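You operate a simulated robot arm through the tools that you are given. There is no shell and no other tool.

The job below is to be done with a simulated robot arm. You get a single attempt, and the scene is never put back.

JOB
Clamp the 1 mm sieve on the shaker and run it 10 minutes.
Fine: stand it on the yellow catch tray, lay the clamp plate on it, lock the red and the yellow knob, set the timer knob, press the green button and wait till it stops.

The check looks at the end state, three seconds after you hand in, the way a careful person would. Anything else that was tipped, shoved, dropped, spilled or broken makes it a failure.

ROBOT AND FRAMES
A 7-joint arm with a two-finger parallel gripper, fixed in place. Base frame: the origin is at the foot of the arm, x ahead of it, y to its left, z up; the work surface is at about z = 860. Lengths are in mm, angles in rad, forces in N, time in s.
Its first joint turns from -2.897 to 2.897 rad. Payload 4.4 kg.
The tool frame sits at the grasp point between the pads (the TCP): z along the fingers, y along the line on which they close. The tips reach 23 mm beyond it. Largest opening 94 mm; finger width 38, thickness 10; the body of the gripper, 54 by 96 mm, starts 39 mm behind the TCP.
Orientation is told as [roll, pitch, yaw] about the base's x, y, z axes, in that order, counted from this pose: with the fingers straight down and closing along the base's y, the tool's x points along the base's -x, its y along +y and its z along -z.

CONTROLS
- The arm moves only by the tool send_rows. Its arguments are lists of equal length, an entry for each row: "translation": the shift along the base's x, y, z in units of 30 mm (1.0 is 30 mm), a list of three; "rot": the turn, a rotation vector about the base's x, y, z in units of 4 degrees (1.0 is 4 degrees), a list of three. In form: {"translation": [[tx, ty, tz], ...], "rot": [[rx, ry, rz], ...]}. A call has 1 to 20 rows; each row shifts and turns the commanded pose from where the row before left it. "fingers" is the gripper command, from -1 (shut) to 1 (fully open), values between in proportion, set as the call begins (left out, the last holds). A call with a number of a shift or a turn outside -1 to 1 is refused whole. Each row takes 0.2 s and may step no farther than 50 mm and 0.15 rad from the row before; otherwise, or with a gripper value out of range, the whole call is refused. A pose out of reach is approached as far as the arm can. The call stops where the force on the tool passes 40 N (or 10 N more than at its start, if that is more) or the arm is blocked; 0.2 s more then pass. Each finger travels about 72 mm/s and halts on what it meets, pressing with about 31 N; the grip force reading is that of the motor and also rises with nothing between the fingers. The clock runs only during rows and for 0.2 s after the last one: add rows that do not move to give the fingers time. It gives the time, the measured TCP pose, the force on the tool (base axes), the opening and the grip force at its end, in the units of the frame above (readings bear some noise), with the torque about the TCP (base axes, N m) and any sound that the robot's microphone picked up.
- Cameras (640 x 400 px; columns grow to the right, rows downward): "scene" is fixed at [220.7, -502.5, 1642.2]; the picture's right is [0.56, -0.83, 0.00], its down [-0.44, -0.30, -0.85] and it looks along [0.70, 0.47, -0.53] (base axes); focal length 326 px, centre (320, 200). "wrist" rides on the gripper at [86, 16, -74] in the tool frame; the picture's right is [-0.18, 0.98, 0.00], its down [-0.58, -0.11, -0.81] and it looks along [-0.79, -0.15, 0.59] (tool axes); focal length 243 px, centre (320, 200). There is no depth. A picture from a camera that has moved, and an enlarged one, comes with that camera's place and axes in the base frame and with its lens.
- camera(camera): a new picture of that camera. The clock stands still meanwhile.
- inspect(camera, box): a new picture of the part [left, top, right, bottom] of that camera's present view, enlarged. The clock stands still meanwhile.
- job_done(): hands the job in; it is judged then, once.

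Nothing tells you positions but the pictures and the camera data. Unless the task says otherwise, let go and move clear before handing in.

The tools are called after "Call:" by a JSON object that holds its "name" and its "arguments". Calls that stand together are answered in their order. send_rows: Moves the arm, as the interface text tells. Its arguments: {"type":"object","properties":{"translation":{"type":"array","items":{"type":"array","items":{"type":"number"}}},"rot":{"type":"array","items":{"type":"array","items":{"type":"number"}}},"fingers":{"type":"number"}},"required":["translation","rot"]} The other tools are called the same way: camera (camera) takes a picture; inspect (camera, box) takes an enlarged picture of a part of a camera's view; job_done () hands the job in.

At the start:

```text
t: 0.0
tool_pos: [649.4, 18.7, 1327.0]
tcp_rot: [-0.001, 0.001, 0.0]
contact_force: [-0.3, 0.9, 0.9]
torque: [-0.01, 0.02, 0.0]
finger_gap: 94.1
finger_force: 0.1
```

scene: 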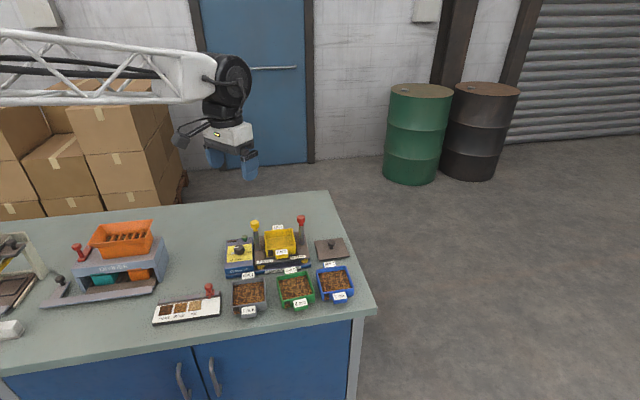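
wrist: 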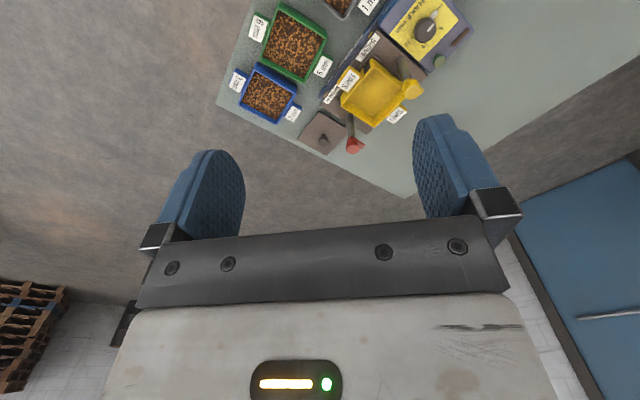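

I see a bench with a shaker (blue/yellow timer box, yellow catch tray, red and yellow posts), three sieves with granules (gray, green, blue), and a clamp plate. I'll look closer before moving.

Call:
{"name": "inspect", "arguments": {"camera": "scene", "box": [210, 200, 370, 330]}}

Call:
{"name": "inspect", "arguments": {"camera": "wrist", "box": [210, 0, 490, 170]}}

Call:
{"name": "inspect", "arguments": {"camera": "scene", "box": [0, 200, 240, 350]}}

```text
3.08 times, centred on (290, 265) of scene
camera zoom: at [220.7, -502.5, 1642.2], right [0.56, -0.83, 0.0], down [-0.44, -0.3, -0.85], along [0.7, 0.47, -0.53], focal length 1002 px, centre (412, 0)
```

zoom: 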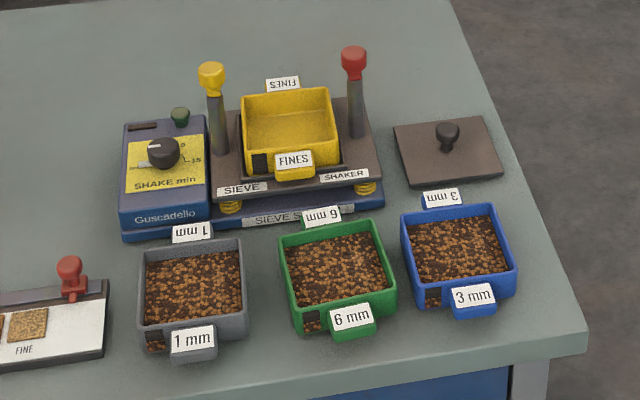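

```text
2.29 times, centred on (350, 85) of wrist
camera zoom: at [561.5, 35.4, 1401.4], right [0.18, 0.98, 0.0], down [0.58, -0.11, 0.81], along [0.79, -0.15, -0.59], focal length 555 px, centre (251, 463)
```

zoom: 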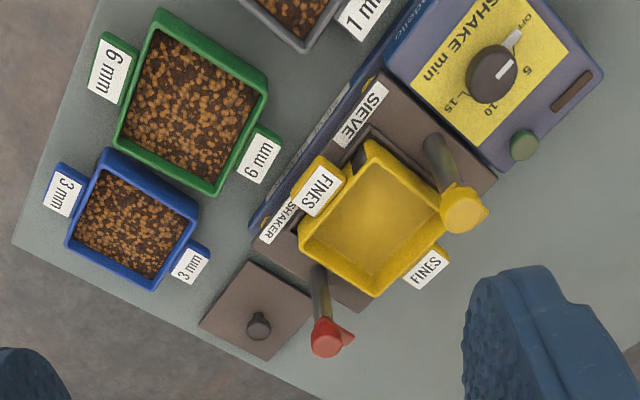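

```text
2.67 times, centred on (120, 275) of scene
camera zoom: at [220.7, -502.5, 1642.2], right [0.56, -0.83, 0.0], down [-0.44, -0.3, -0.85], along [0.7, 0.47, -0.53], focal length 868 px, centre (853, 0)
```

zoom: 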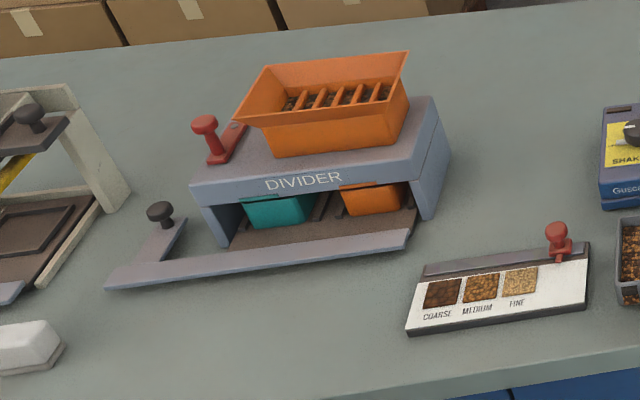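

Positions estimated roughly: tray near (850, 90), clamp plate near (980, -34), 1 mm sieve near (659, 45). I'll move the wrist camera closer to see the shaker details.

Call:
{"name": "send_rows", "arguments": {"translation": [[-0.6, 0.3, -0.85], [-0.6, 0.3, -0.85], [-0.6, 0.3, -0.85], [-0.6, 0.3, -0.85], [-0.6, 0.3, -0.85]], "rot": [[0, 0, 0], [0, 0, 0], [0, 0, 0], [0, 0, 0], [0, 0, 0]]}}

Call:
{"name": "camera", "arguments": {"camera": "wrist"}}

Call:
{"name": "camera", "arguments": {"camera": "scene"}}

```text
t: 1.2
tool_pos: [557.4, 62.1, 1198.3]
tcp_rot: [0.001, -0.001, 0.0]
contact_force: [-0.6, 0.1, 0.5]
torque: [0.0, 0.0, -0.03]
finger_gap: 94.1
finger_force: 0.1
```

```text
taken
camera wrist: at [471.5, 79.4, 1273.0], right [0.18, 0.98, 0.0], down [0.58, -0.11, 0.81], along [0.79, -0.15, -0.59], focal length 243 px, centre (320, 200)
```

wrist: 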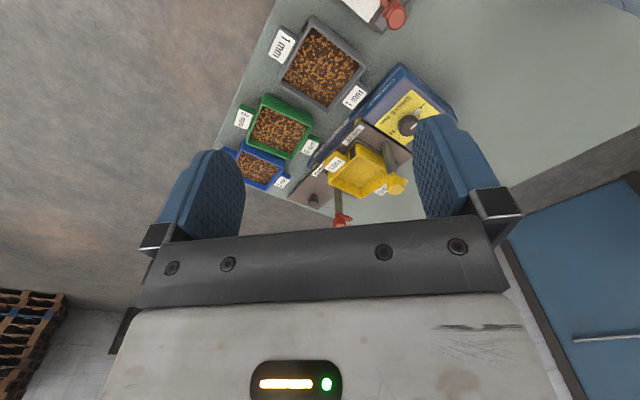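

```text
taken
```

scene: 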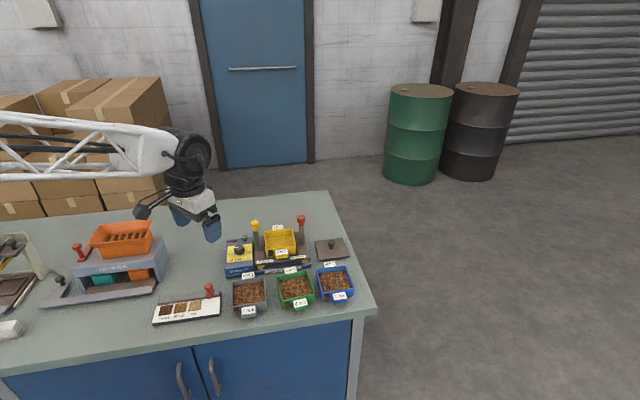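

The bench lies at about 45° to the base axes. I'll turn the tool +45° about z so the camera looks squarely at the bench, and hover near the shaker for a closer look.

Call:
{"name": "send_rows", "arguments": {"translation": [[0.594, -0.142, -0.061], [0.594, -0.142, -0.061], [0.594, -0.142, -0.061], [0.594, -0.142, -0.061], [0.594, -0.142, -0.061], [0.594, -0.142, -0.061], [0.594, -0.142, -0.061], [0.594, -0.142, -0.061], [0.594, -0.142, -0.061], [0.594, -0.142, -0.061], [0.594, -0.142, -0.061], [0.594, -0.142, -0.061]], "rot": [[0, 0, 0.9375], [0, 0, 0.9375], [0, 0, 0.9375], [0, 0, 0.9375], [0, 0, 0.9375], [0, 0, 0.9375], [0, 0, 0.9375], [0, 0, 0.9375], [0, 0, 0.9375], [0, 0, 0.9375], [0, 0, 0.9375], [0, 0, 0.9375]]}}

Call:
{"name": "camera", "arguments": {"camera": "wrist"}}

Call:
{"name": "camera", "arguments": {"camera": "scene"}}

```text
t: 3.8
tool_pos: [772.6, 11.5, 1178.1]
tcp_rot: [0.0, 0.0, 0.787]
contact_force: [0.8, 0.5, 0.2]
torque: [-0.04, 0.01, -0.01]
finger_gap: 94.1
finger_force: 0.1
```

```text
taken
camera wrist: at [699.4, -37.0, 1252.1], right [-0.57, 0.82, 0.0], down [0.49, 0.33, 0.81], along [0.66, 0.46, -0.59], focal length 243 px, centre (320, 200)
```

wrist: 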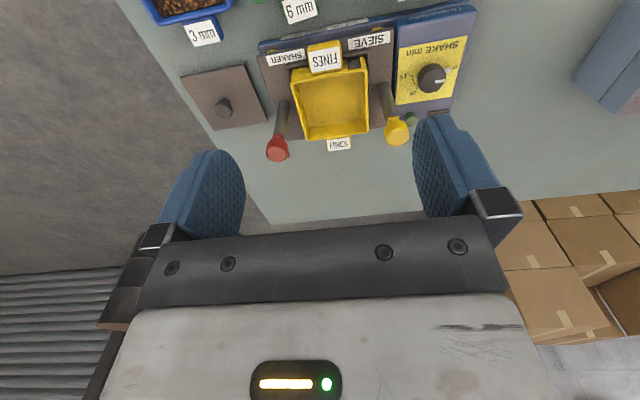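

```text
taken
```

scene: 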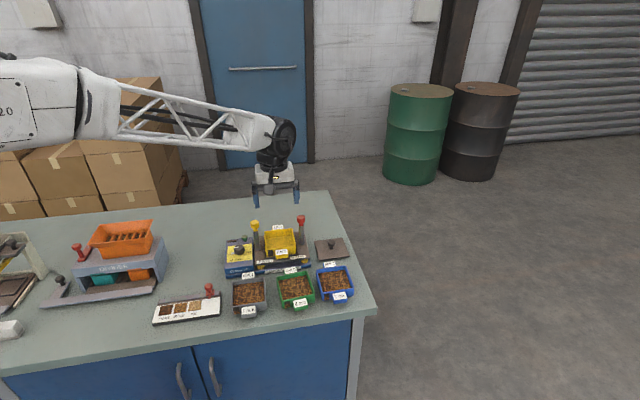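

Call:
{"name": "inspect", "arguments": {"camera": "wrist", "box": [160, 0, 480, 170]}}

Call:
{"name": "inspect", "arguments": {"camera": "scene", "box": [220, 208, 350, 280]}}

Call:
{"name": "inspect", "arguments": {"camera": "scene", "box": [220, 255, 360, 325]}}

```text
2.00 times, centred on (320, 85) of wrist
camera zoom: at [699.4, -37.0, 1252.1], right [-0.57, 0.82, 0.0], down [0.49, 0.33, 0.81], along [0.66, 0.46, -0.59], focal length 485 px, centre (320, 430)
```

zoom: 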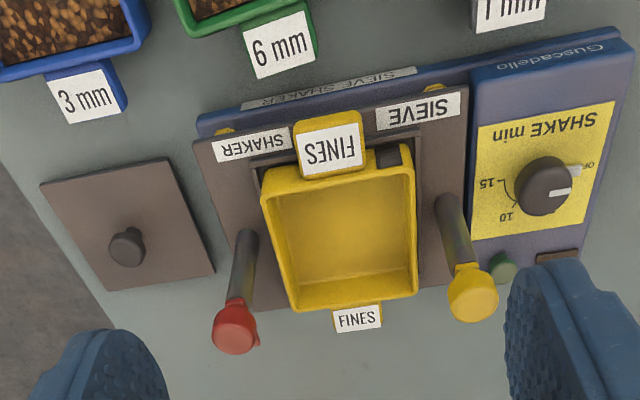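

```text
4.92 times, centred on (285, 244) of scene
camera zoom: at [220.7, -502.5, 1642.2], right [0.56, -0.83, 0.0], down [-0.44, -0.3, -0.85], along [0.7, 0.47, -0.53], focal length 1602 px, centre (492, -17)
```

zoom: 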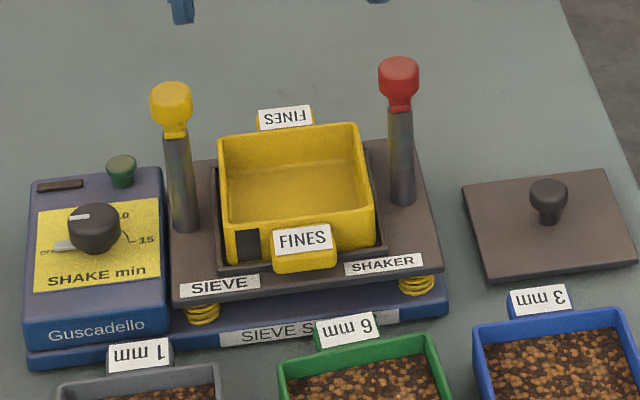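

```text
4.57 times, centred on (290, 290) of scene
camera zoom: at [220.7, -502.5, 1642.2], right [0.56, -0.83, 0.0], down [-0.44, -0.3, -0.85], along [0.7, 0.47, -0.53], focal length 1488 px, centre (457, -211)
```

zoom: 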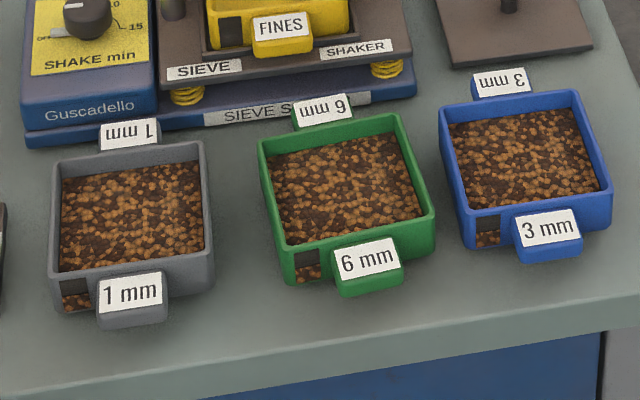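

Call:
{"name": "inspect", "arguments": {"camera": "wrist", "box": [250, 80, 330, 170]}}

Call:
{"name": "inspect", "arguments": {"camera": "wrist", "box": [370, 30, 470, 160]}}

Call:
{"name": "inspect", "arguments": {"camera": "scene", "box": [285, 208, 320, 250]}}

Call:
{"name": "inspect", "arguments": {"camera": "scene", "box": [220, 215, 270, 280]}}

```text
4.44 times, centred on (290, 125) of wrist
camera zoom: at [699.4, -37.0, 1252.1], right [-0.57, 0.82, 0.0], down [0.49, 0.33, 0.81], along [0.66, 0.46, -0.59], focal length 1078 px, centre (453, 533)
```

zoom: 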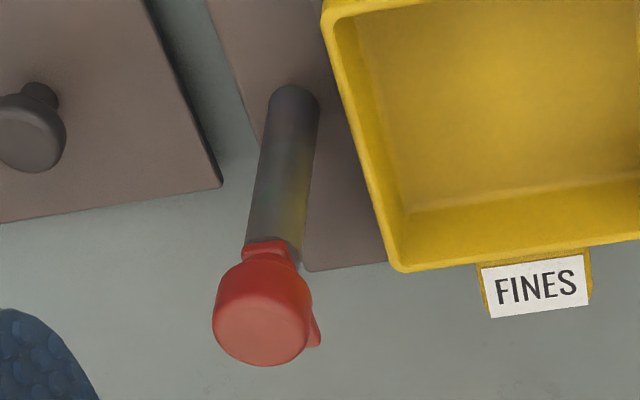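

```text
3.08 times, centred on (420, 95) of wrist
camera zoom: at [699.4, -37.0, 1252.1], right [-0.57, 0.82, 0.0], down [0.49, 0.33, 0.81], along [0.66, 0.46, -0.59], focal length 746 px, centre (12, 523)
```

zoom: 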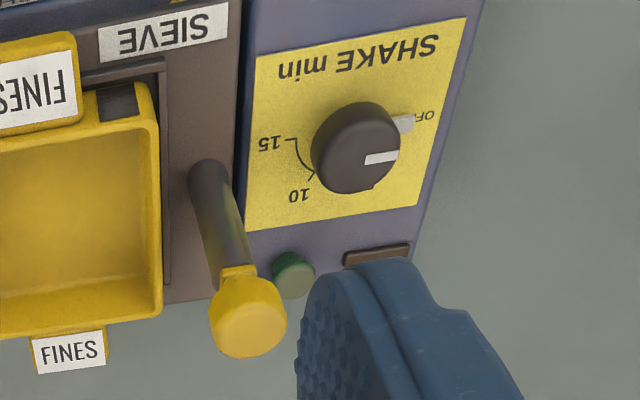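

```text
9.52 times, centred on (302, 229) of scene
camera zoom: at [220.7, -502.5, 1642.2], right [0.56, -0.83, 0.0], down [-0.44, -0.3, -0.85], along [0.7, 0.47, -0.53], focal length 3100 px, centre (487, -76)
```

zoom: 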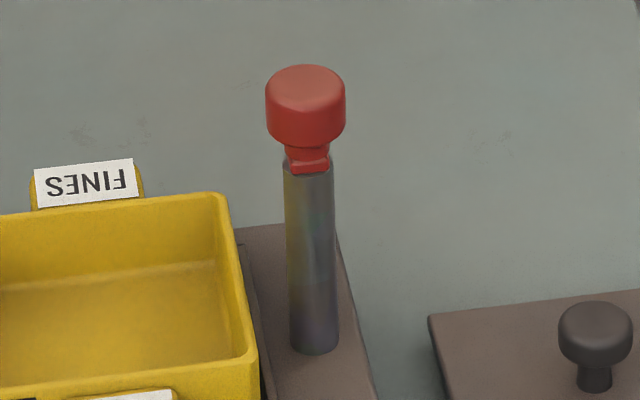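

```text
6.15 times, centred on (245, 248) of scene
camera zoom: at [220.7, -502.5, 1642.2], right [0.56, -0.83, 0.0], down [-0.44, -0.3, -0.85], along [0.7, 0.47, -0.53], focal length 2003 px, centre (782, -92)
```

zoom: 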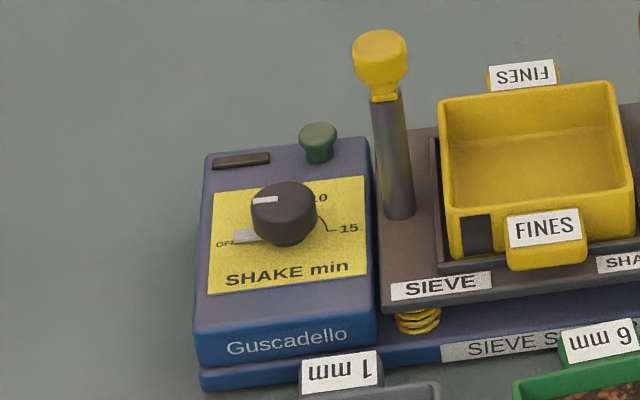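

Call:
{"name": "inspect", "arguments": {"camera": "scene", "box": [294, 212, 310, 230]}}

Call:
{"name": "inspect", "arguments": {"camera": "scene", "box": [246, 216, 264, 236]}}

Call:
{"name": "inspect", "arguments": {"camera": "wrist", "box": [262, 128, 296, 166]}}

Call:
{"name": "inspect", "arguments": {"camera": "wrist", "box": [378, 110, 414, 152]}}

```text
16.00 times, centred on (302, 221) of scene
camera zoom: at [220.7, -502.5, 1642.2], right [0.56, -0.83, 0.0], down [-0.44, -0.3, -0.85], along [0.7, 0.47, -0.53], focal length 5208 px, centre (608, -136)
```

zoom: 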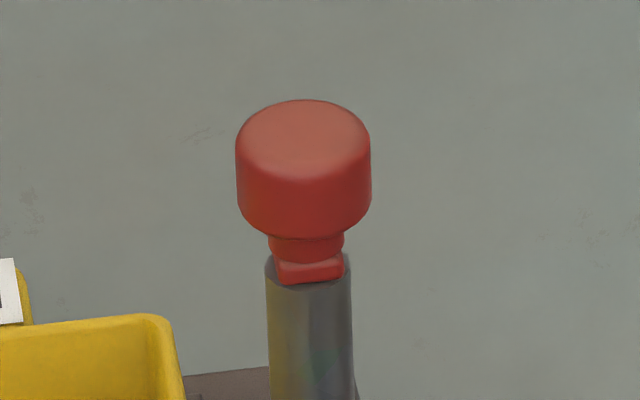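

```text
16.00 times, centred on (255, 226) of scene
camera zoom: at [220.7, -502.5, 1642.2], right [0.56, -0.83, 0.0], down [-0.44, -0.3, -0.85], along [0.7, 0.47, -0.53], focal length 5208 px, centre (1360, -216)
```

zoom: 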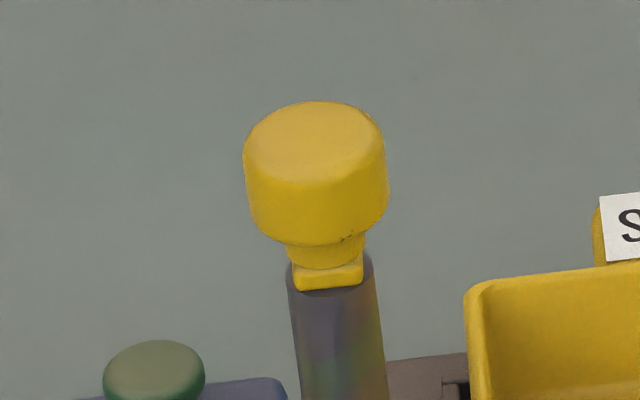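

```text
10.53 times, centred on (279, 147) of wrist
camera zoom: at [699.4, -37.0, 1252.1], right [-0.57, 0.82, 0.0], down [0.49, 0.33, 0.81], along [0.66, 0.46, -0.59], focal length 2554 px, centre (752, 758)
```

zoom: 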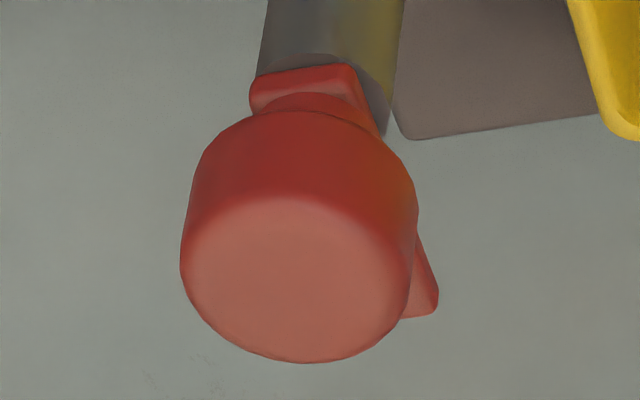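

```text
9.52 times, centred on (396, 131) of wrist
camera zoom: at [699.4, -37.0, 1252.1], right [-0.57, 0.82, 0.0], down [0.49, 0.33, 0.81], along [0.66, 0.46, -0.59], focal length 2311 px, centre (-404, 857)
```

zoom: 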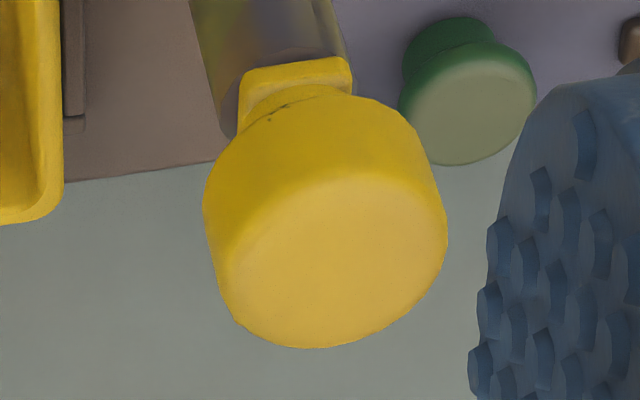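

The sieve looks about 100 mm wide, so I expect to grip it by its front tab (about 40 mm wide). The red and yellow dogs point to the rear and must be turned inward. I'll move above the 1 mm sieve for a closer look.

Call:
{"name": "send_rows", "arguments": {"translation": [[-0.8, 0.1, 0], [-0.8, 0.1, 0], [-0.8, 0.1, -0.4], [-0.8, 0.1, -0.8], [-0.8, 0.1, -0.9], [-0.4, 0.1, -0.9], [0, 0, -0.9]], "rot": [[0, 0, 0], [0, 0, 0], [0, 0, 0], [0, 0, 0], [0, 0, 0], [0, 0, 0], [0, 0, 0]]}}

Call:
{"name": "camera", "arguments": {"camera": "wrist"}}

Call:
{"name": "inspect", "arguments": {"camera": "scene", "box": [200, 220, 360, 325]}}

```text
t: 5.4
tool_pos: [639.5, 30.0, 1061.5]
tcp_rot: [0.0, -0.001, 0.786]
contact_force: [-0.2, -0.4, 0.9]
torque: [-0.01, 0.0, 0.02]
finger_gap: 94.1
finger_force: 0.0
```

```text
taken
camera wrist: at [566.9, -19.7, 1135.9], right [-0.56, 0.83, 0.0], down [0.49, 0.33, 0.81], along [0.67, 0.46, -0.59], focal length 243 px, centre (320, 200)
```

wrist: 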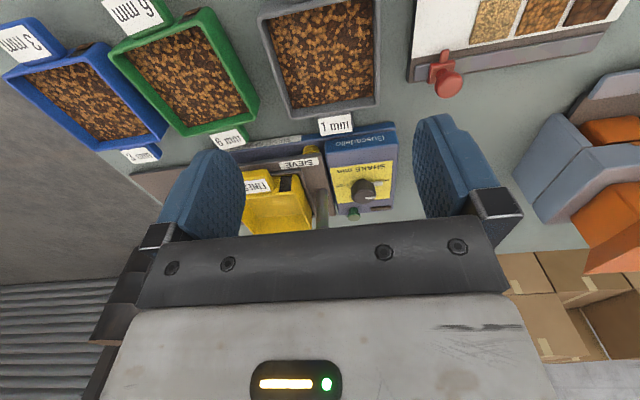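

```text
3.81 times, centred on (280, 272) of scene
camera zoom: at [220.7, -502.5, 1642.2], right [0.56, -0.83, 0.0], down [-0.44, -0.3, -0.85], along [0.7, 0.47, -0.53], focal length 1240 px, centre (472, -76)
```

zoom: 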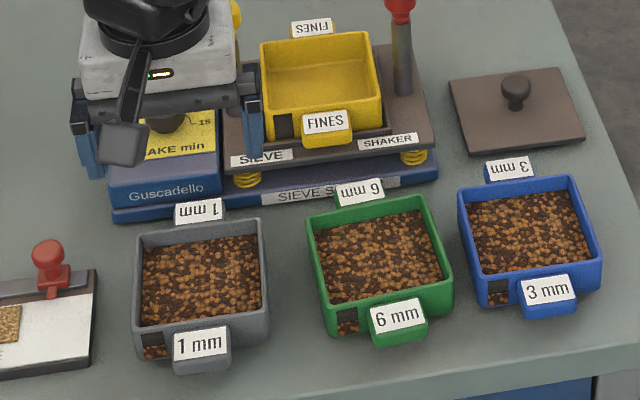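

Call:
{"name": "send_rows", "arguments": {"translation": [[-0.8, -0.8, 0], [-0.8, -0.8, 0], [-0.8, -0.8, 0]], "rot": [[0, 0, 0], [0, 0, 0], [0, 0, 0]]}}

Call:
{"name": "camera", "arguments": {"camera": "wrist"}}

Call:
{"name": "inspect", "arguments": {"camera": "wrist", "box": [220, 0, 440, 140]}}

```text
t: 6.2
tool_pos: [567.1, -41.9, 1060.2]
tcp_rot: [0.0, 0.0, 0.785]
contact_force: [-0.3, -0.6, -0.6]
torque: [0.02, -0.01, -0.01]
finger_gap: 94.5
finger_force: 0.0
```

```text
taken
camera wrist: at [494.8, -91.3, 1135.6], right [-0.57, 0.82, 0.0], down [0.49, 0.33, 0.81], along [0.67, 0.46, -0.59], focal length 243 px, centre (320, 200)
```

wrist: 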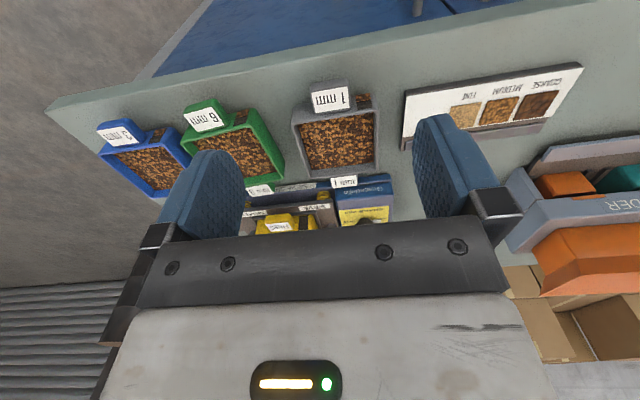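

```text
2.86 times, centred on (330, 70) of wrist
camera zoom: at [494.8, -91.3, 1135.6], right [-0.57, 0.82, 0.0], down [0.49, 0.33, 0.81], along [0.67, 0.46, -0.59], focal length 693 px, centre (291, 571)
```

zoom: 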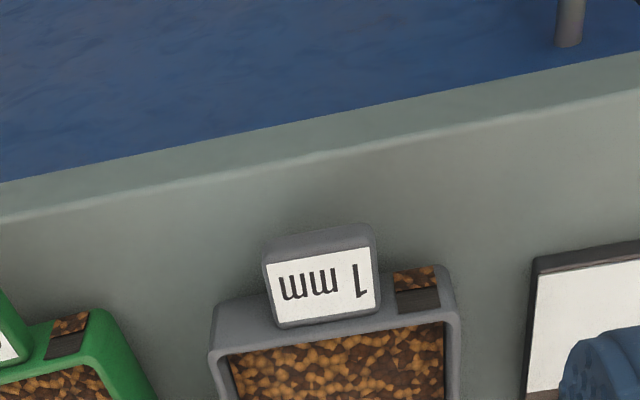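

Call:
{"name": "inspect", "arguments": {"camera": "wrist", "box": [280, 70, 390, 140]}}

Call:
{"name": "inspect", "arguments": {"camera": "scene", "box": [225, 268, 275, 320]}}

```text
5.71 times, centred on (335, 105) of wrist
camera zoom: at [494.8, -91.3, 1135.6], right [-0.57, 0.82, 0.0], down [0.49, 0.33, 0.81], along [0.67, 0.46, -0.59], focal length 1386 px, centre (234, 743)
```

zoom: 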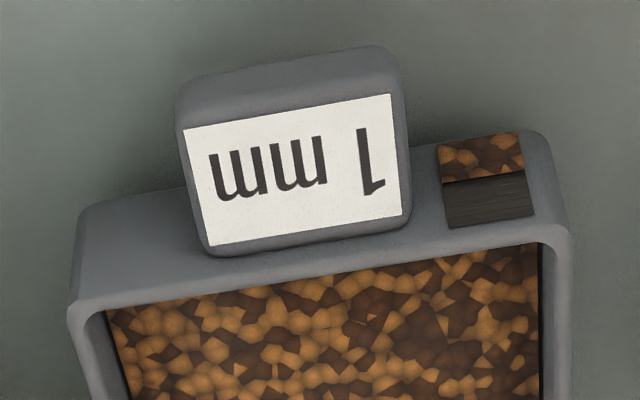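

```text
7.69 times, centred on (250, 294) of scene
camera zoom: at [220.7, -502.5, 1642.2], right [0.56, -0.83, 0.0], down [-0.44, -0.3, -0.85], along [0.7, 0.47, -0.53], focal length 2504 px, centre (858, -523)
```

zoom: 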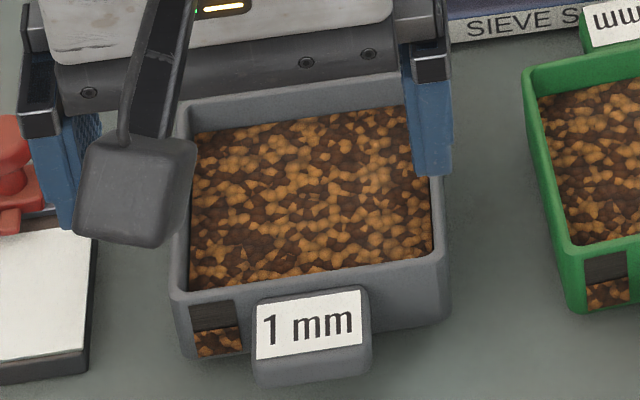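

The 1 mm sieve's front tab is centred about (616, 6), roughly 42 mm wide, with its top near z 880. The sieve is aligned at 45°. I'll move over the tab and check alignment before descending.

Call:
{"name": "send_rows", "arguments": {"translation": [[0.37, 0.3625, -0.83], [0.37, 0.3625, -0.83], [0.37, 0.3625, -0.83], [0.37, 0.3625, -0.83]], "rot": [[0, 0, 0], [0, 0, 0], [0, 0, 0], [0, 0, 0]]}}

Call:
{"name": "camera", "arguments": {"camera": "wrist"}}

Call:
{"name": "inspect", "arguments": {"camera": "scene", "box": [215, 250, 285, 325]}}

```text
t: 7.2
tool_pos: [611.2, 2.0, 962.4]
tcp_rot: [-0.002, 0.001, 0.786]
contact_force: [-0.4, -0.6, -0.6]
torque: [0.0, -0.05, 0.0]
finger_gap: 94.0
finger_force: 0.1
```

```text
taken
camera wrist: at [539.8, -47.5, 1035.7], right [-0.56, 0.83, 0.0], down [0.49, 0.33, 0.81], along [0.67, 0.46, -0.59], focal length 243 px, centre (320, 200)
```

wrist: 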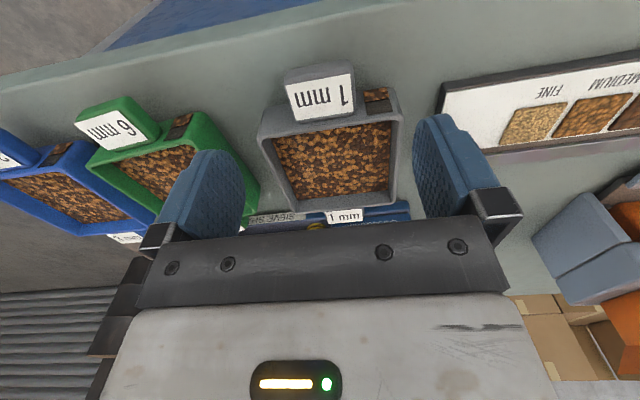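

```text
5.33 times, centred on (250, 288) of scene
camera zoom: at [220.7, -502.5, 1642.2], right [0.56, -0.83, 0.0], down [-0.44, -0.3, -0.85], along [0.7, 0.47, -0.53], focal length 1736 px, centre (693, -267)
```

zoom: 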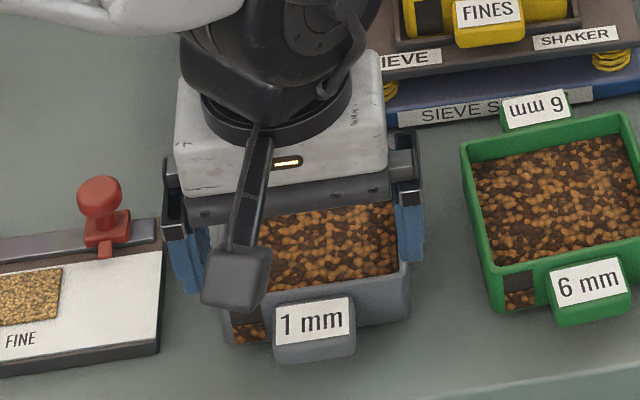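

Call:
{"name": "inspect", "arguments": {"camera": "wrist", "box": [250, 40, 410, 140]}}

```text
4.00 times, centred on (330, 90) of wrist
camera zoom: at [539.8, -47.5, 1035.7], right [-0.56, 0.83, 0.0], down [0.49, 0.33, 0.81], along [0.67, 0.46, -0.59], focal length 970 px, centre (280, 640)
```

zoom: 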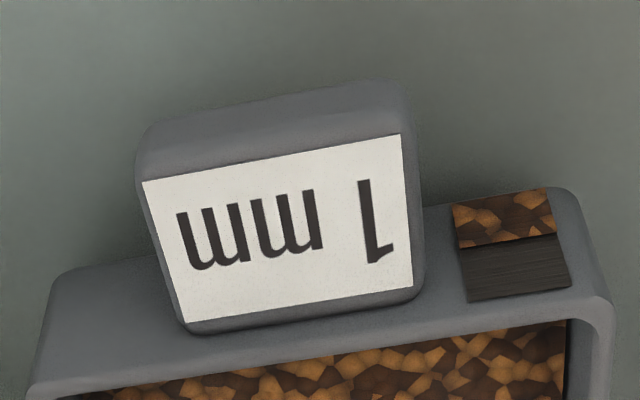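

Tab alignment confirmed (centre along closing axis e1≈431). I'll shift slightly outward to keep clear of the sieve wall, narrow the fingers to ~64 mm and descend.

Call:
{"name": "send_rows", "arguments": {"translation": [[-0.117, -0.147, 0], [0, 0, -0.6], [0, 0, -0.6], [0, 0, -0.6], [0, 0, 0]], "rot": [[0, 0, 0], [0, 0, 0], [0, 0, 0], [0, 0, 0], [0, 0, 0]], "fingers": 0.36}}

Call:
{"name": "camera", "arguments": {"camera": "wrist"}}

Call:
{"name": "inspect", "arguments": {"camera": "scene", "box": [215, 260, 285, 325]}}

```text
t: 8.1
tool_pos: [610.5, -4.4, 927.9]
tcp_rot: [-0.007, -0.007, 0.785]
contact_force: [-2.0, 0.5, 11.5]
torque: [0.38, 0.17, 0.06]
finger_gap: 64.2
finger_force: 0.5
stopped in row 4: the force on the tool passed its limit at 82 N (the readings are from after the stop); the commanded pose is now the measured one
```

```text
taken
camera wrist: at [537.7, -51.8, 1000.7], right [-0.56, 0.82, -0.01], down [0.48, 0.33, 0.81], along [0.67, 0.46, -0.59], focal length 243 px, centre (320, 200)
```

wrist: 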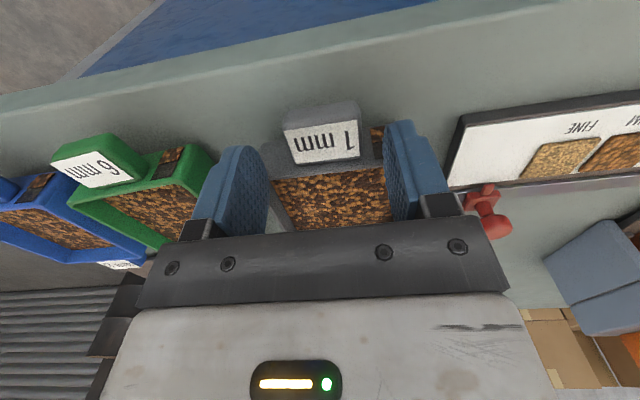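

```text
6.15 times, centred on (250, 292) of scene
camera zoom: at [220.7, -502.5, 1642.2], right [0.56, -0.83, 0.0], down [-0.44, -0.3, -0.85], along [0.7, 0.47, -0.53], focal length 2003 px, centre (751, -369)
```

zoom: 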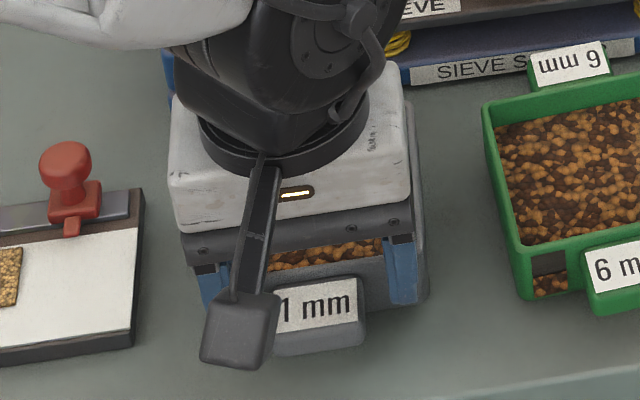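

The fingertips met the sieve rim at z≈905, so the sieve is ~45 mm tall and its front wall is nearer than I thought. I'll back straight up and re-measure.

Call:
{"name": "send_rows", "arguments": {"translation": [[0, 0, 0.6], [0, 0, 0.6], [-0.3, 0.03, 0], [0, 0, 0]], "rot": [[0, 0, 0], [0.05, 0.05, 0], [0, 0, 0], [0, 0, 0]]}}

Call:
{"name": "camera", "arguments": {"camera": "wrist"}}

Call:
{"name": "inspect", "arguments": {"camera": "wrist", "box": [250, 40, 410, 140]}}

Call:
{"name": "inspect", "arguments": {"camera": "scene", "box": [215, 260, 285, 325]}}

```text
t: 9.1
tool_pos: [600.6, -1.8, 961.6]
tcp_rot: [0.0, -0.005, 0.784]
contact_force: [-0.2, 1.2, -0.4]
torque: [-0.01, 0.02, -0.03]
finger_gap: 64.2
finger_force: 0.1
```

```text
taken
camera wrist: at [528.5, -50.6, 1036.2], right [-0.56, 0.83, 0.0], down [0.48, 0.33, 0.81], along [0.67, 0.46, -0.59], focal length 243 px, centre (320, 200)
```

wrist: 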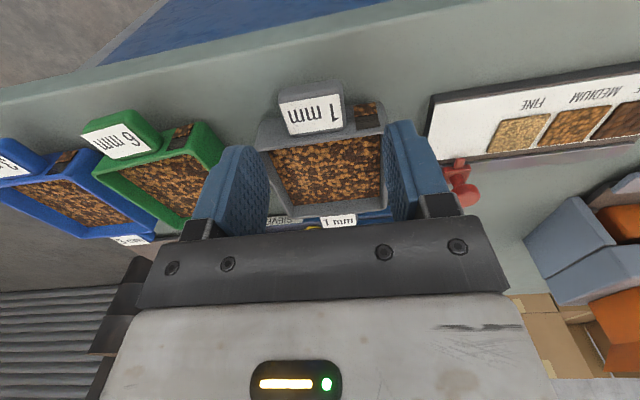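

```text
4.00 times, centred on (330, 90) of wrist
camera zoom: at [528.5, -50.6, 1036.2], right [-0.56, 0.83, 0.0], down [0.48, 0.33, 0.81], along [0.67, 0.46, -0.59], focal length 970 px, centre (280, 640)
```

zoom: 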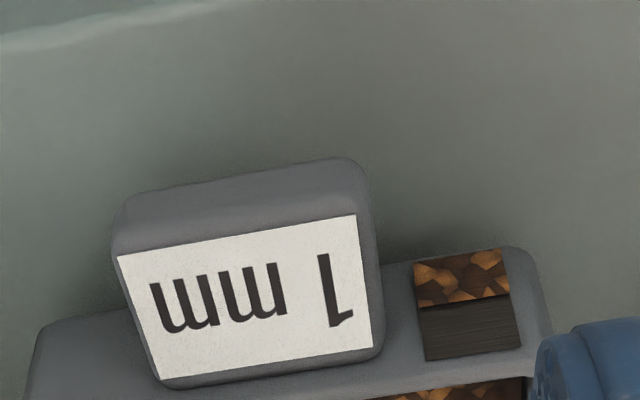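

```text
6.15 times, centred on (250, 292) of scene
camera zoom: at [220.7, -502.5, 1642.2], right [0.56, -0.83, 0.0], down [-0.44, -0.3, -0.85], along [0.7, 0.47, -0.53], focal length 2003 px, centre (751, -369)
```

zoom: 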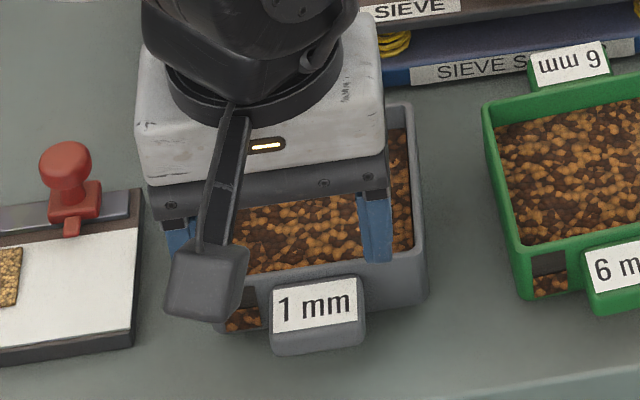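

Re-measured: tab spans e2 418–447 (wall at ~447), e1 centre 432, top at z≈893. I'll align with finger inner edge ~4 mm before the wall and descend to TCP z≈893.

Call:
{"name": "send_rows", "arguments": {"translation": [[0.133, -0.153, 0], [0, 0, -0.5], [0, 0, -0.5], [0, 0, -0.5], [0, 0, -0.5], [0, 0, -0.28], [0, 0, 0]], "rot": [[0, 0.07, 0], [0, 0, 0], [0, 0, 0], [0, 0, 0], [0, 0, 0], [0, 0, 0], [0, 0, 0]]}}

Call:
{"name": "camera", "arguments": {"camera": "wrist"}}

Call:
{"name": "inspect", "arguments": {"camera": "scene", "box": [215, 260, 285, 325]}}

```text
t: 10.7
tool_pos: [605.8, -5.0, 893.9]
tcp_rot: [0.005, -0.001, 0.785]
contact_force: [0.1, 0.2, 0.2]
torque: [0.02, -0.01, -0.04]
finger_gap: 63.7
finger_force: 0.1
```

```text
taken
camera wrist: at [533.2, -55.6, 968.4], right [-0.56, 0.83, 0.0], down [0.49, 0.33, 0.81], along [0.67, 0.46, -0.59], focal length 243 px, centre (320, 200)
```

wrist: 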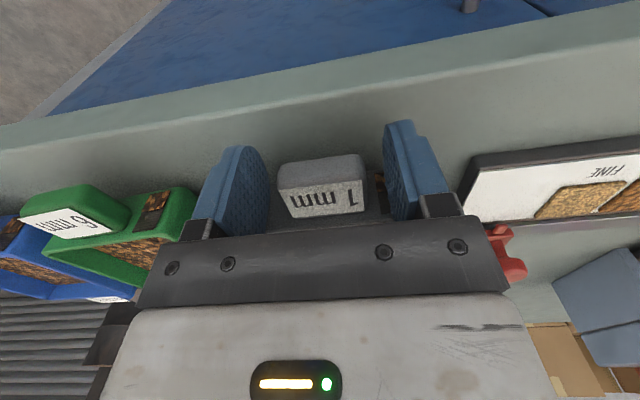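

```text
6.15 times, centred on (250, 292) of scene
camera zoom: at [220.7, -502.5, 1642.2], right [0.56, -0.83, 0.0], down [-0.44, -0.3, -0.85], along [0.7, 0.47, -0.53], focal length 2003 px, centre (751, -369)
```

zoom: 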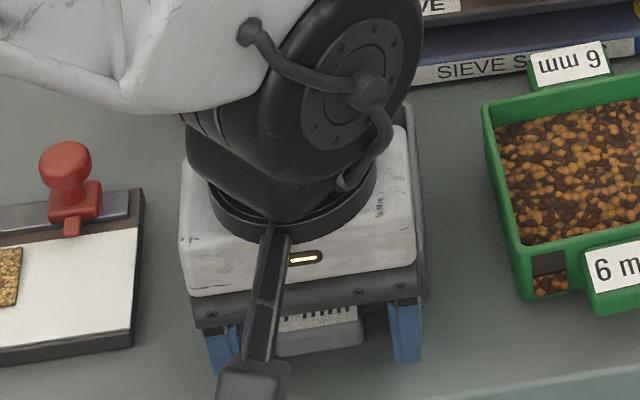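

The tab sits between the fingers with no contact. Closing on it now.

Call:
{"name": "send_rows", "arguments": {"translation": [[0, 0, 0], [0, 0, 0], [0, 0, 0], [0, 0, 0], [0, 0, 0]], "rot": [[0, 0, 0], [0, 0, 0], [0, 0, 0], [0, 0, 0], [0, 0, 0]], "fingers": -1}}

Call:
{"name": "camera", "arguments": {"camera": "wrist"}}

```text
t: 11.9
tool_pos: [605.3, -5.9, 893.4]
tcp_rot: [0.003, -0.002, 0.786]
contact_force: [-0.1, 0.3, 1.0]
torque: [-0.01, -0.07, 0.08]
finger_gap: 41.4
finger_force: 31.2
```

```text
taken
camera wrist: at [533.1, -55.6, 968.4], right [-0.56, 0.83, 0.0], down [0.49, 0.33, 0.81], along [0.66, 0.46, -0.59], focal length 243 px, centre (320, 200)
```

wrist: 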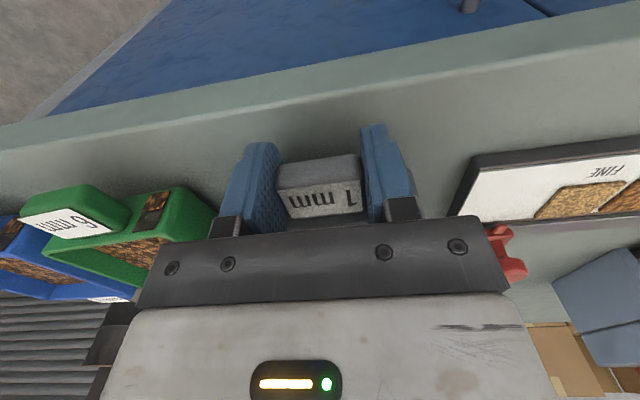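

Gripped (gap 41.4 mm, 31 N). Lifting gently 15 mm to check for droop.

Call:
{"name": "send_rows", "arguments": {"translation": [[0, 0, 0.1], [0, 0, 0.2], [0, 0, 0.2], [0, 0, 0]], "rot": [[0, 0, 0], [0, 0, 0], [0, 0, 0], [0, 0, 0]]}}

Call:
{"name": "camera", "arguments": {"camera": "wrist"}}

Call:
{"name": "inspect", "arguments": {"camera": "scene", "box": [215, 250, 285, 325]}}

```text
t: 12.9
tool_pos: [605.6, -6.5, 907.7]
tcp_rot: [0.002, -0.002, 0.787]
contact_force: [-0.3, 0.4, -1.5]
torque: [-0.07, 0.02, -0.03]
finger_gap: 41.4
finger_force: 31.0
```

```text
taken
camera wrist: at [532.9, -55.8, 983.1], right [-0.56, 0.83, 0.0], down [0.49, 0.33, 0.81], along [0.66, 0.46, -0.59], focal length 243 px, centre (320, 200)
```

wrist: 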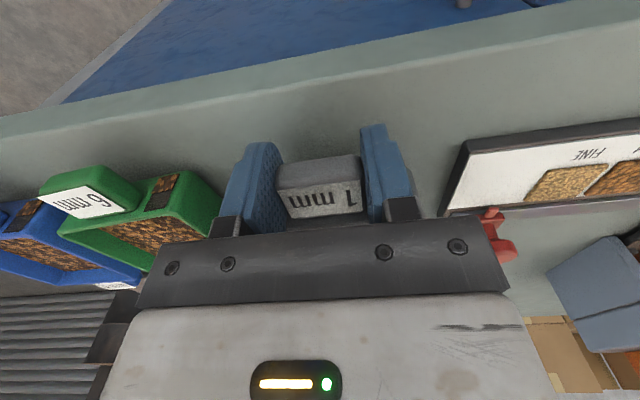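

```text
5.33 times, centred on (250, 288) of scene
camera zoom: at [220.7, -502.5, 1642.2], right [0.56, -0.83, 0.0], down [-0.44, -0.3, -0.85], along [0.7, 0.47, -0.53], focal length 1736 px, centre (693, -267)
```

zoom: 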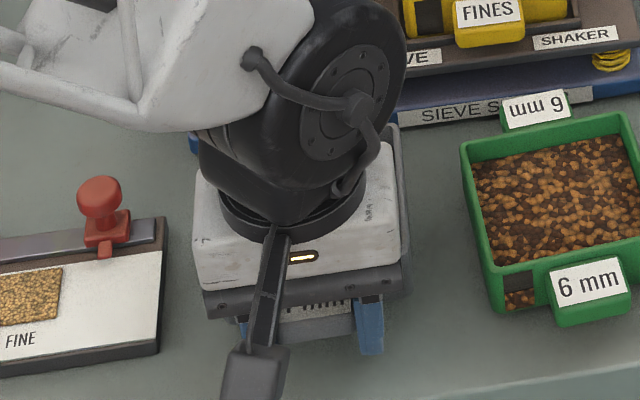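

Sieve is light (~0.2 kg) and holds level. I'll lift it well above the posts, then carry it slowly toward the shaker while using the wrist camera to measure the tray.

Call:
{"name": "send_rows", "arguments": {"translation": [[0, 0, 0.4], [0, 0, 0.7], [0, 0, 0.7], [0, 0, 0.7], [0, 0, 0.7], [0, 0, 0.7], [0, 0, 0.7], [0, 0, 0.7], [0, 0, 0.7], [0, 0, 0.5], [0, 0, 0.3], [0, 0, 0]], "rot": [[0, 0, 0], [0, 0, 0], [0, 0, 0], [0, 0, 0], [0, 0, 0], [0, 0, 0], [0, 0, 0], [0, 0, 0], [0, 0, 0], [0, 0, 0], [0, 0, 0], [0, 0, 0]]}}

Call:
{"name": "send_rows", "arguments": {"translation": [[0.3, 0.09, 0], [0.5, 0.15, 0], [0.54, 0.16, 0], [0.54, 0.16, 0], [0.54, 0.16, 0], [0.54, 0.16, 0], [0.54, 0.16, 0], [0.54, 0.16, 0], [0.54, 0.16, 0], [0.54, 0.16, 0], [0.54, 0.16, 0], [0.54, 0.16, 0], [0.54, 0.16, 0], [0.5, 0.15, 0], [0.33, 0.1, 0], [0, 0, 0]], "rot": [[0, 0, 0], [0, 0, 0], [0, 0, 0], [0, 0, 0], [0, 0, 0], [0, 0, 0], [0, 0, 0], [0, 0, 0], [0, 0, 0], [0, 0, 0], [0, 0, 0], [0, 0, 0], [0, 0, 0], [0, 0, 0], [0, 0, 0], [0, 0, 0]]}}

Call:
{"name": "camera", "arguments": {"camera": "wrist"}}

Call:
{"name": "camera", "arguments": {"camera": "scene"}}

```text
t: 15.5
tool_pos: [605.1, -7.3, 1112.6]
tcp_rot: [0.002, -0.004, 0.786]
contact_force: [0.5, -0.9, -1.2]
torque: [-0.02, 0.05, 0.0]
finger_gap: 41.8
finger_force: 30.9
```

```text
t: 18.9
tool_pos: [832.5, 60.6, 1112.4]
tcp_rot: [0.004, -0.002, 0.785]
contact_force: [-0.7, -0.1, -1.1]
torque: [-0.08, 0.04, -0.03]
finger_gap: 41.5
finger_force: 31.3
```

```text
taken
camera wrist: at [760.0, 11.2, 1186.7], right [-0.56, 0.83, 0.0], down [0.49, 0.33, 0.81], along [0.66, 0.46, -0.59], focal length 243 px, centre (320, 200)
```

wrist: 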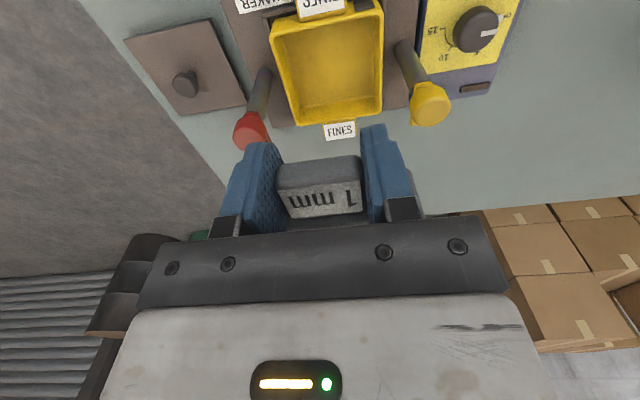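

```text
taken
```

scene: 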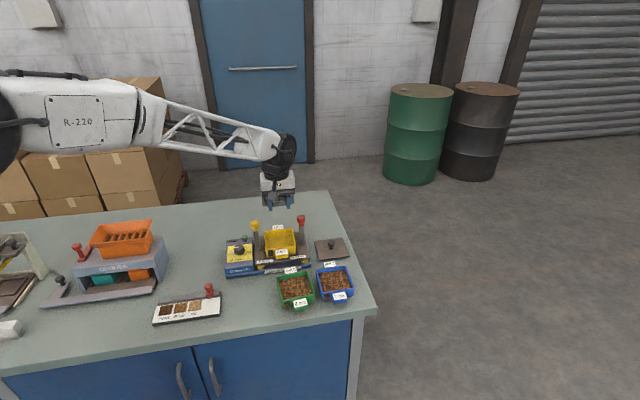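

Call:
{"name": "inspect", "arguments": {"camera": "wrist", "box": [220, 0, 460, 150]}}

Call:
{"name": "inspect", "arguments": {"camera": "wrist", "box": [390, 0, 520, 130]}}

```text
2.67 times, centred on (340, 75) of wrist
camera zoom: at [760.0, 11.2, 1186.7], right [-0.56, 0.83, 0.0], down [0.49, 0.33, 0.81], along [0.66, 0.46, -0.59], focal length 647 px, centre (267, 533)
```

zoom: 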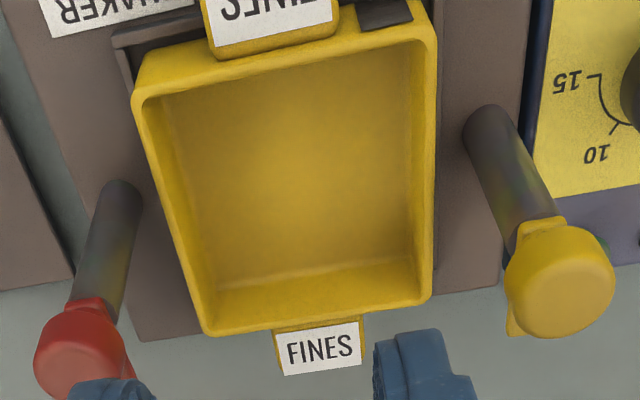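

```text
3.08 times, centred on (455, 65) of wrist
camera zoom: at [760.0, 11.2, 1186.7], right [-0.56, 0.83, 0.0], down [0.49, 0.33, 0.81], along [0.66, 0.46, -0.59], focal length 746 px, centre (-95, 615)
```

zoom: 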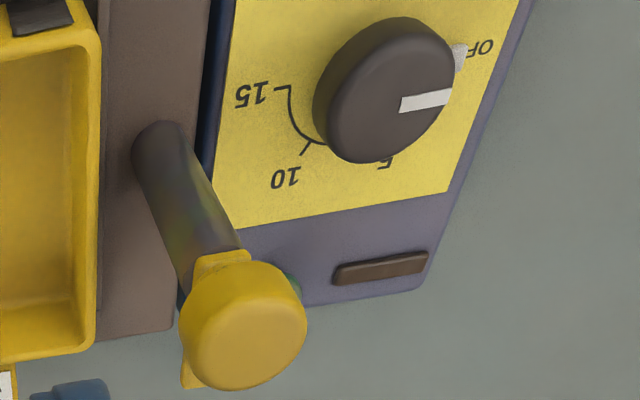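

Call:
{"name": "inspect", "arguments": {"camera": "wrist", "box": [230, 120, 430, 240]}}

Call:
{"name": "inspect", "arguments": {"camera": "scene", "box": [220, 160, 350, 280]}}

```text
3.20 times, centred on (330, 180) of wrist
camera zoom: at [760.0, 11.2, 1186.7], right [-0.56, 0.83, 0.0], down [0.49, 0.33, 0.81], along [0.66, 0.46, -0.59], focal length 776 px, centre (288, 264)
```

zoom: 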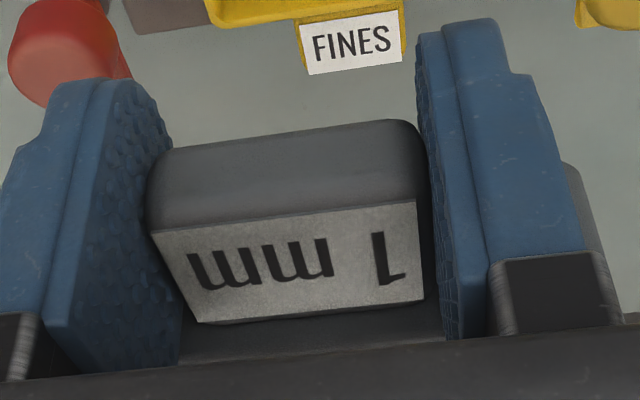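

```text
3.33 times, centred on (285, 220) of scene
camera zoom: at [220.7, -502.5, 1642.2], right [0.56, -0.83, 0.0], down [-0.44, -0.3, -0.85], along [0.7, 0.47, -0.53], focal length 1085 px, centre (437, 133)
```

zoom: 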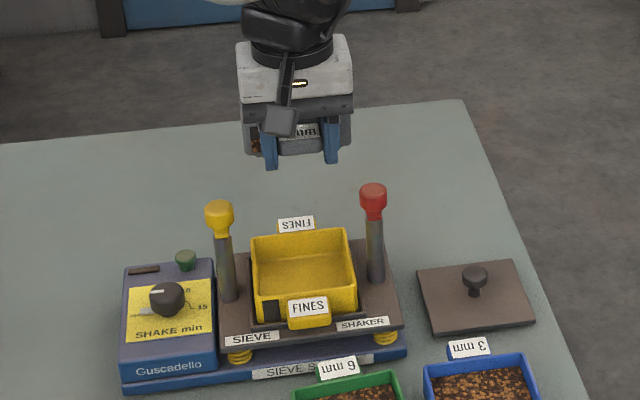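

Tray rim measured near z≈945, centre about (857, 92), same 98×94 footprint as the sieve; posts are about 142 mm apart. I'll position over it and descend to ~20 mm above the rim, then check.

Call:
{"name": "send_rows", "arguments": {"translation": [[-0.2, -0.15, 0], [-0.3, -0.22, 0], [-0.21, -0.153, 0], [-0.1, -0.07, 0], [0, 0, -0.3], [0, 0, -0.5], [0, 0, -0.5], [0, 0, -0.5], [0, 0, -0.5], [0, 0, -0.5], [0, 0, -0.5], [0, 0, -0.3], [0, 0, -0.2], [0, 0, 0]], "rot": [[0, 0, 0], [0, 0, 0], [0, 0, 0], [0, 0, 0], [0, 0, 0], [0, 0, 0], [0, 0, 0], [0, 0, 0], [0, 0, 0], [0, 0, 0], [0, 0, 0], [0, 0, 0], [0, 0, 0], [0, 0, 0]]}}

Call:
{"name": "inspect", "arguments": {"camera": "scene", "box": [220, 200, 350, 280]}}

Call:
{"name": "camera", "arguments": {"camera": "wrist"}}

```text
t: 21.9
tool_pos: [809.5, 42.7, 998.5]
tcp_rot: [0.004, -0.002, 0.785]
contact_force: [-0.3, 0.0, -0.9]
torque: [-0.06, 0.0, -0.03]
finger_gap: 41.7
finger_force: 30.9
```

```text
4.92 times, centred on (285, 240) of scene
camera zoom: at [220.7, -502.5, 1642.2], right [0.56, -0.83, 0.0], down [-0.44, -0.3, -0.85], along [0.7, 0.47, -0.53], focal length 1602 px, centre (492, 3)
```

zoom: 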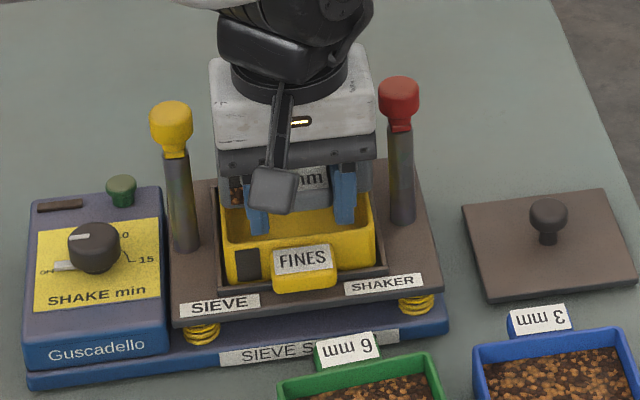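

```text
taken
camera wrist: at [736.1, -6.7, 1072.6], right [-0.56, 0.83, 0.0], down [0.49, 0.33, 0.81], along [0.66, 0.46, -0.59], focal length 243 px, centre (320, 200)
```

wrist: 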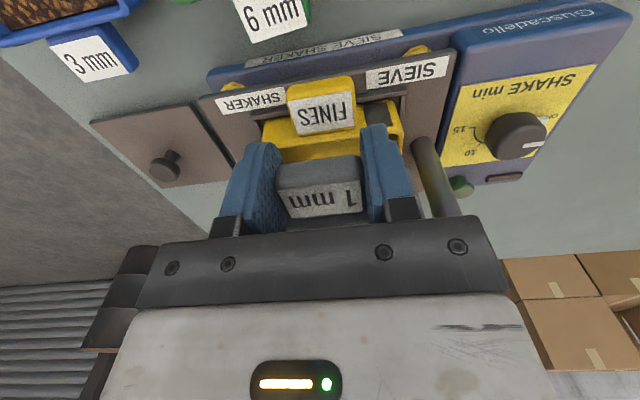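

Call:
{"name": "inspect", "arguments": {"camera": "scene", "box": [256, 228, 312, 263]}}

Call:
{"name": "inspect", "arguments": {"camera": "wrist", "box": [220, 60, 440, 230]}}

```text
11.43 times, centred on (284, 246) of scene
camera zoom: at [220.7, -502.5, 1642.2], right [0.56, -0.83, 0.0], down [-0.44, -0.3, -0.85], along [0.7, 0.47, -0.53], focal length 3720 px, centre (731, -320)
```

zoom: 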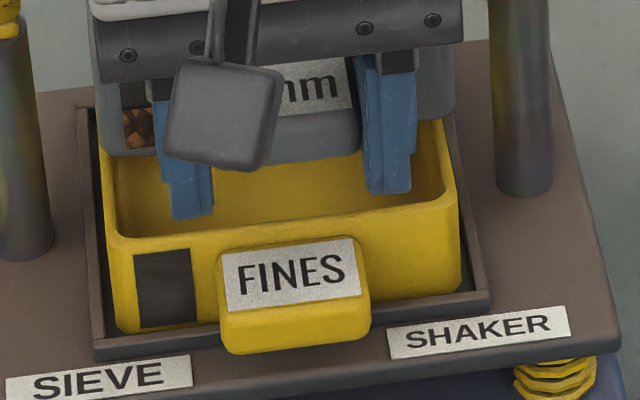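

```text
2.35 times, centred on (330, 145) of wrist
camera zoom: at [736.1, -6.7, 1072.6], right [-0.56, 0.83, 0.0], down [0.49, 0.33, 0.81], along [0.66, 0.46, -0.59], focal length 571 px, centre (296, 329)
```

zoom: 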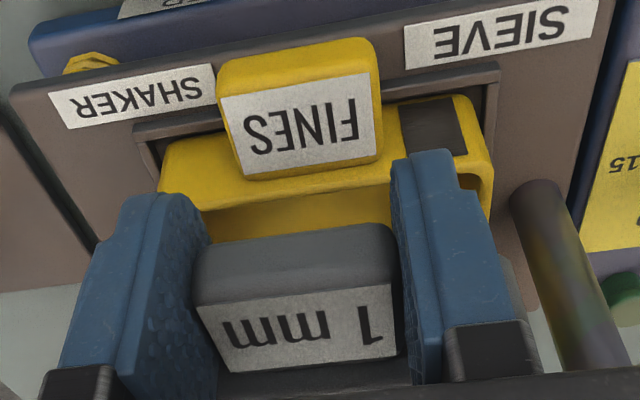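

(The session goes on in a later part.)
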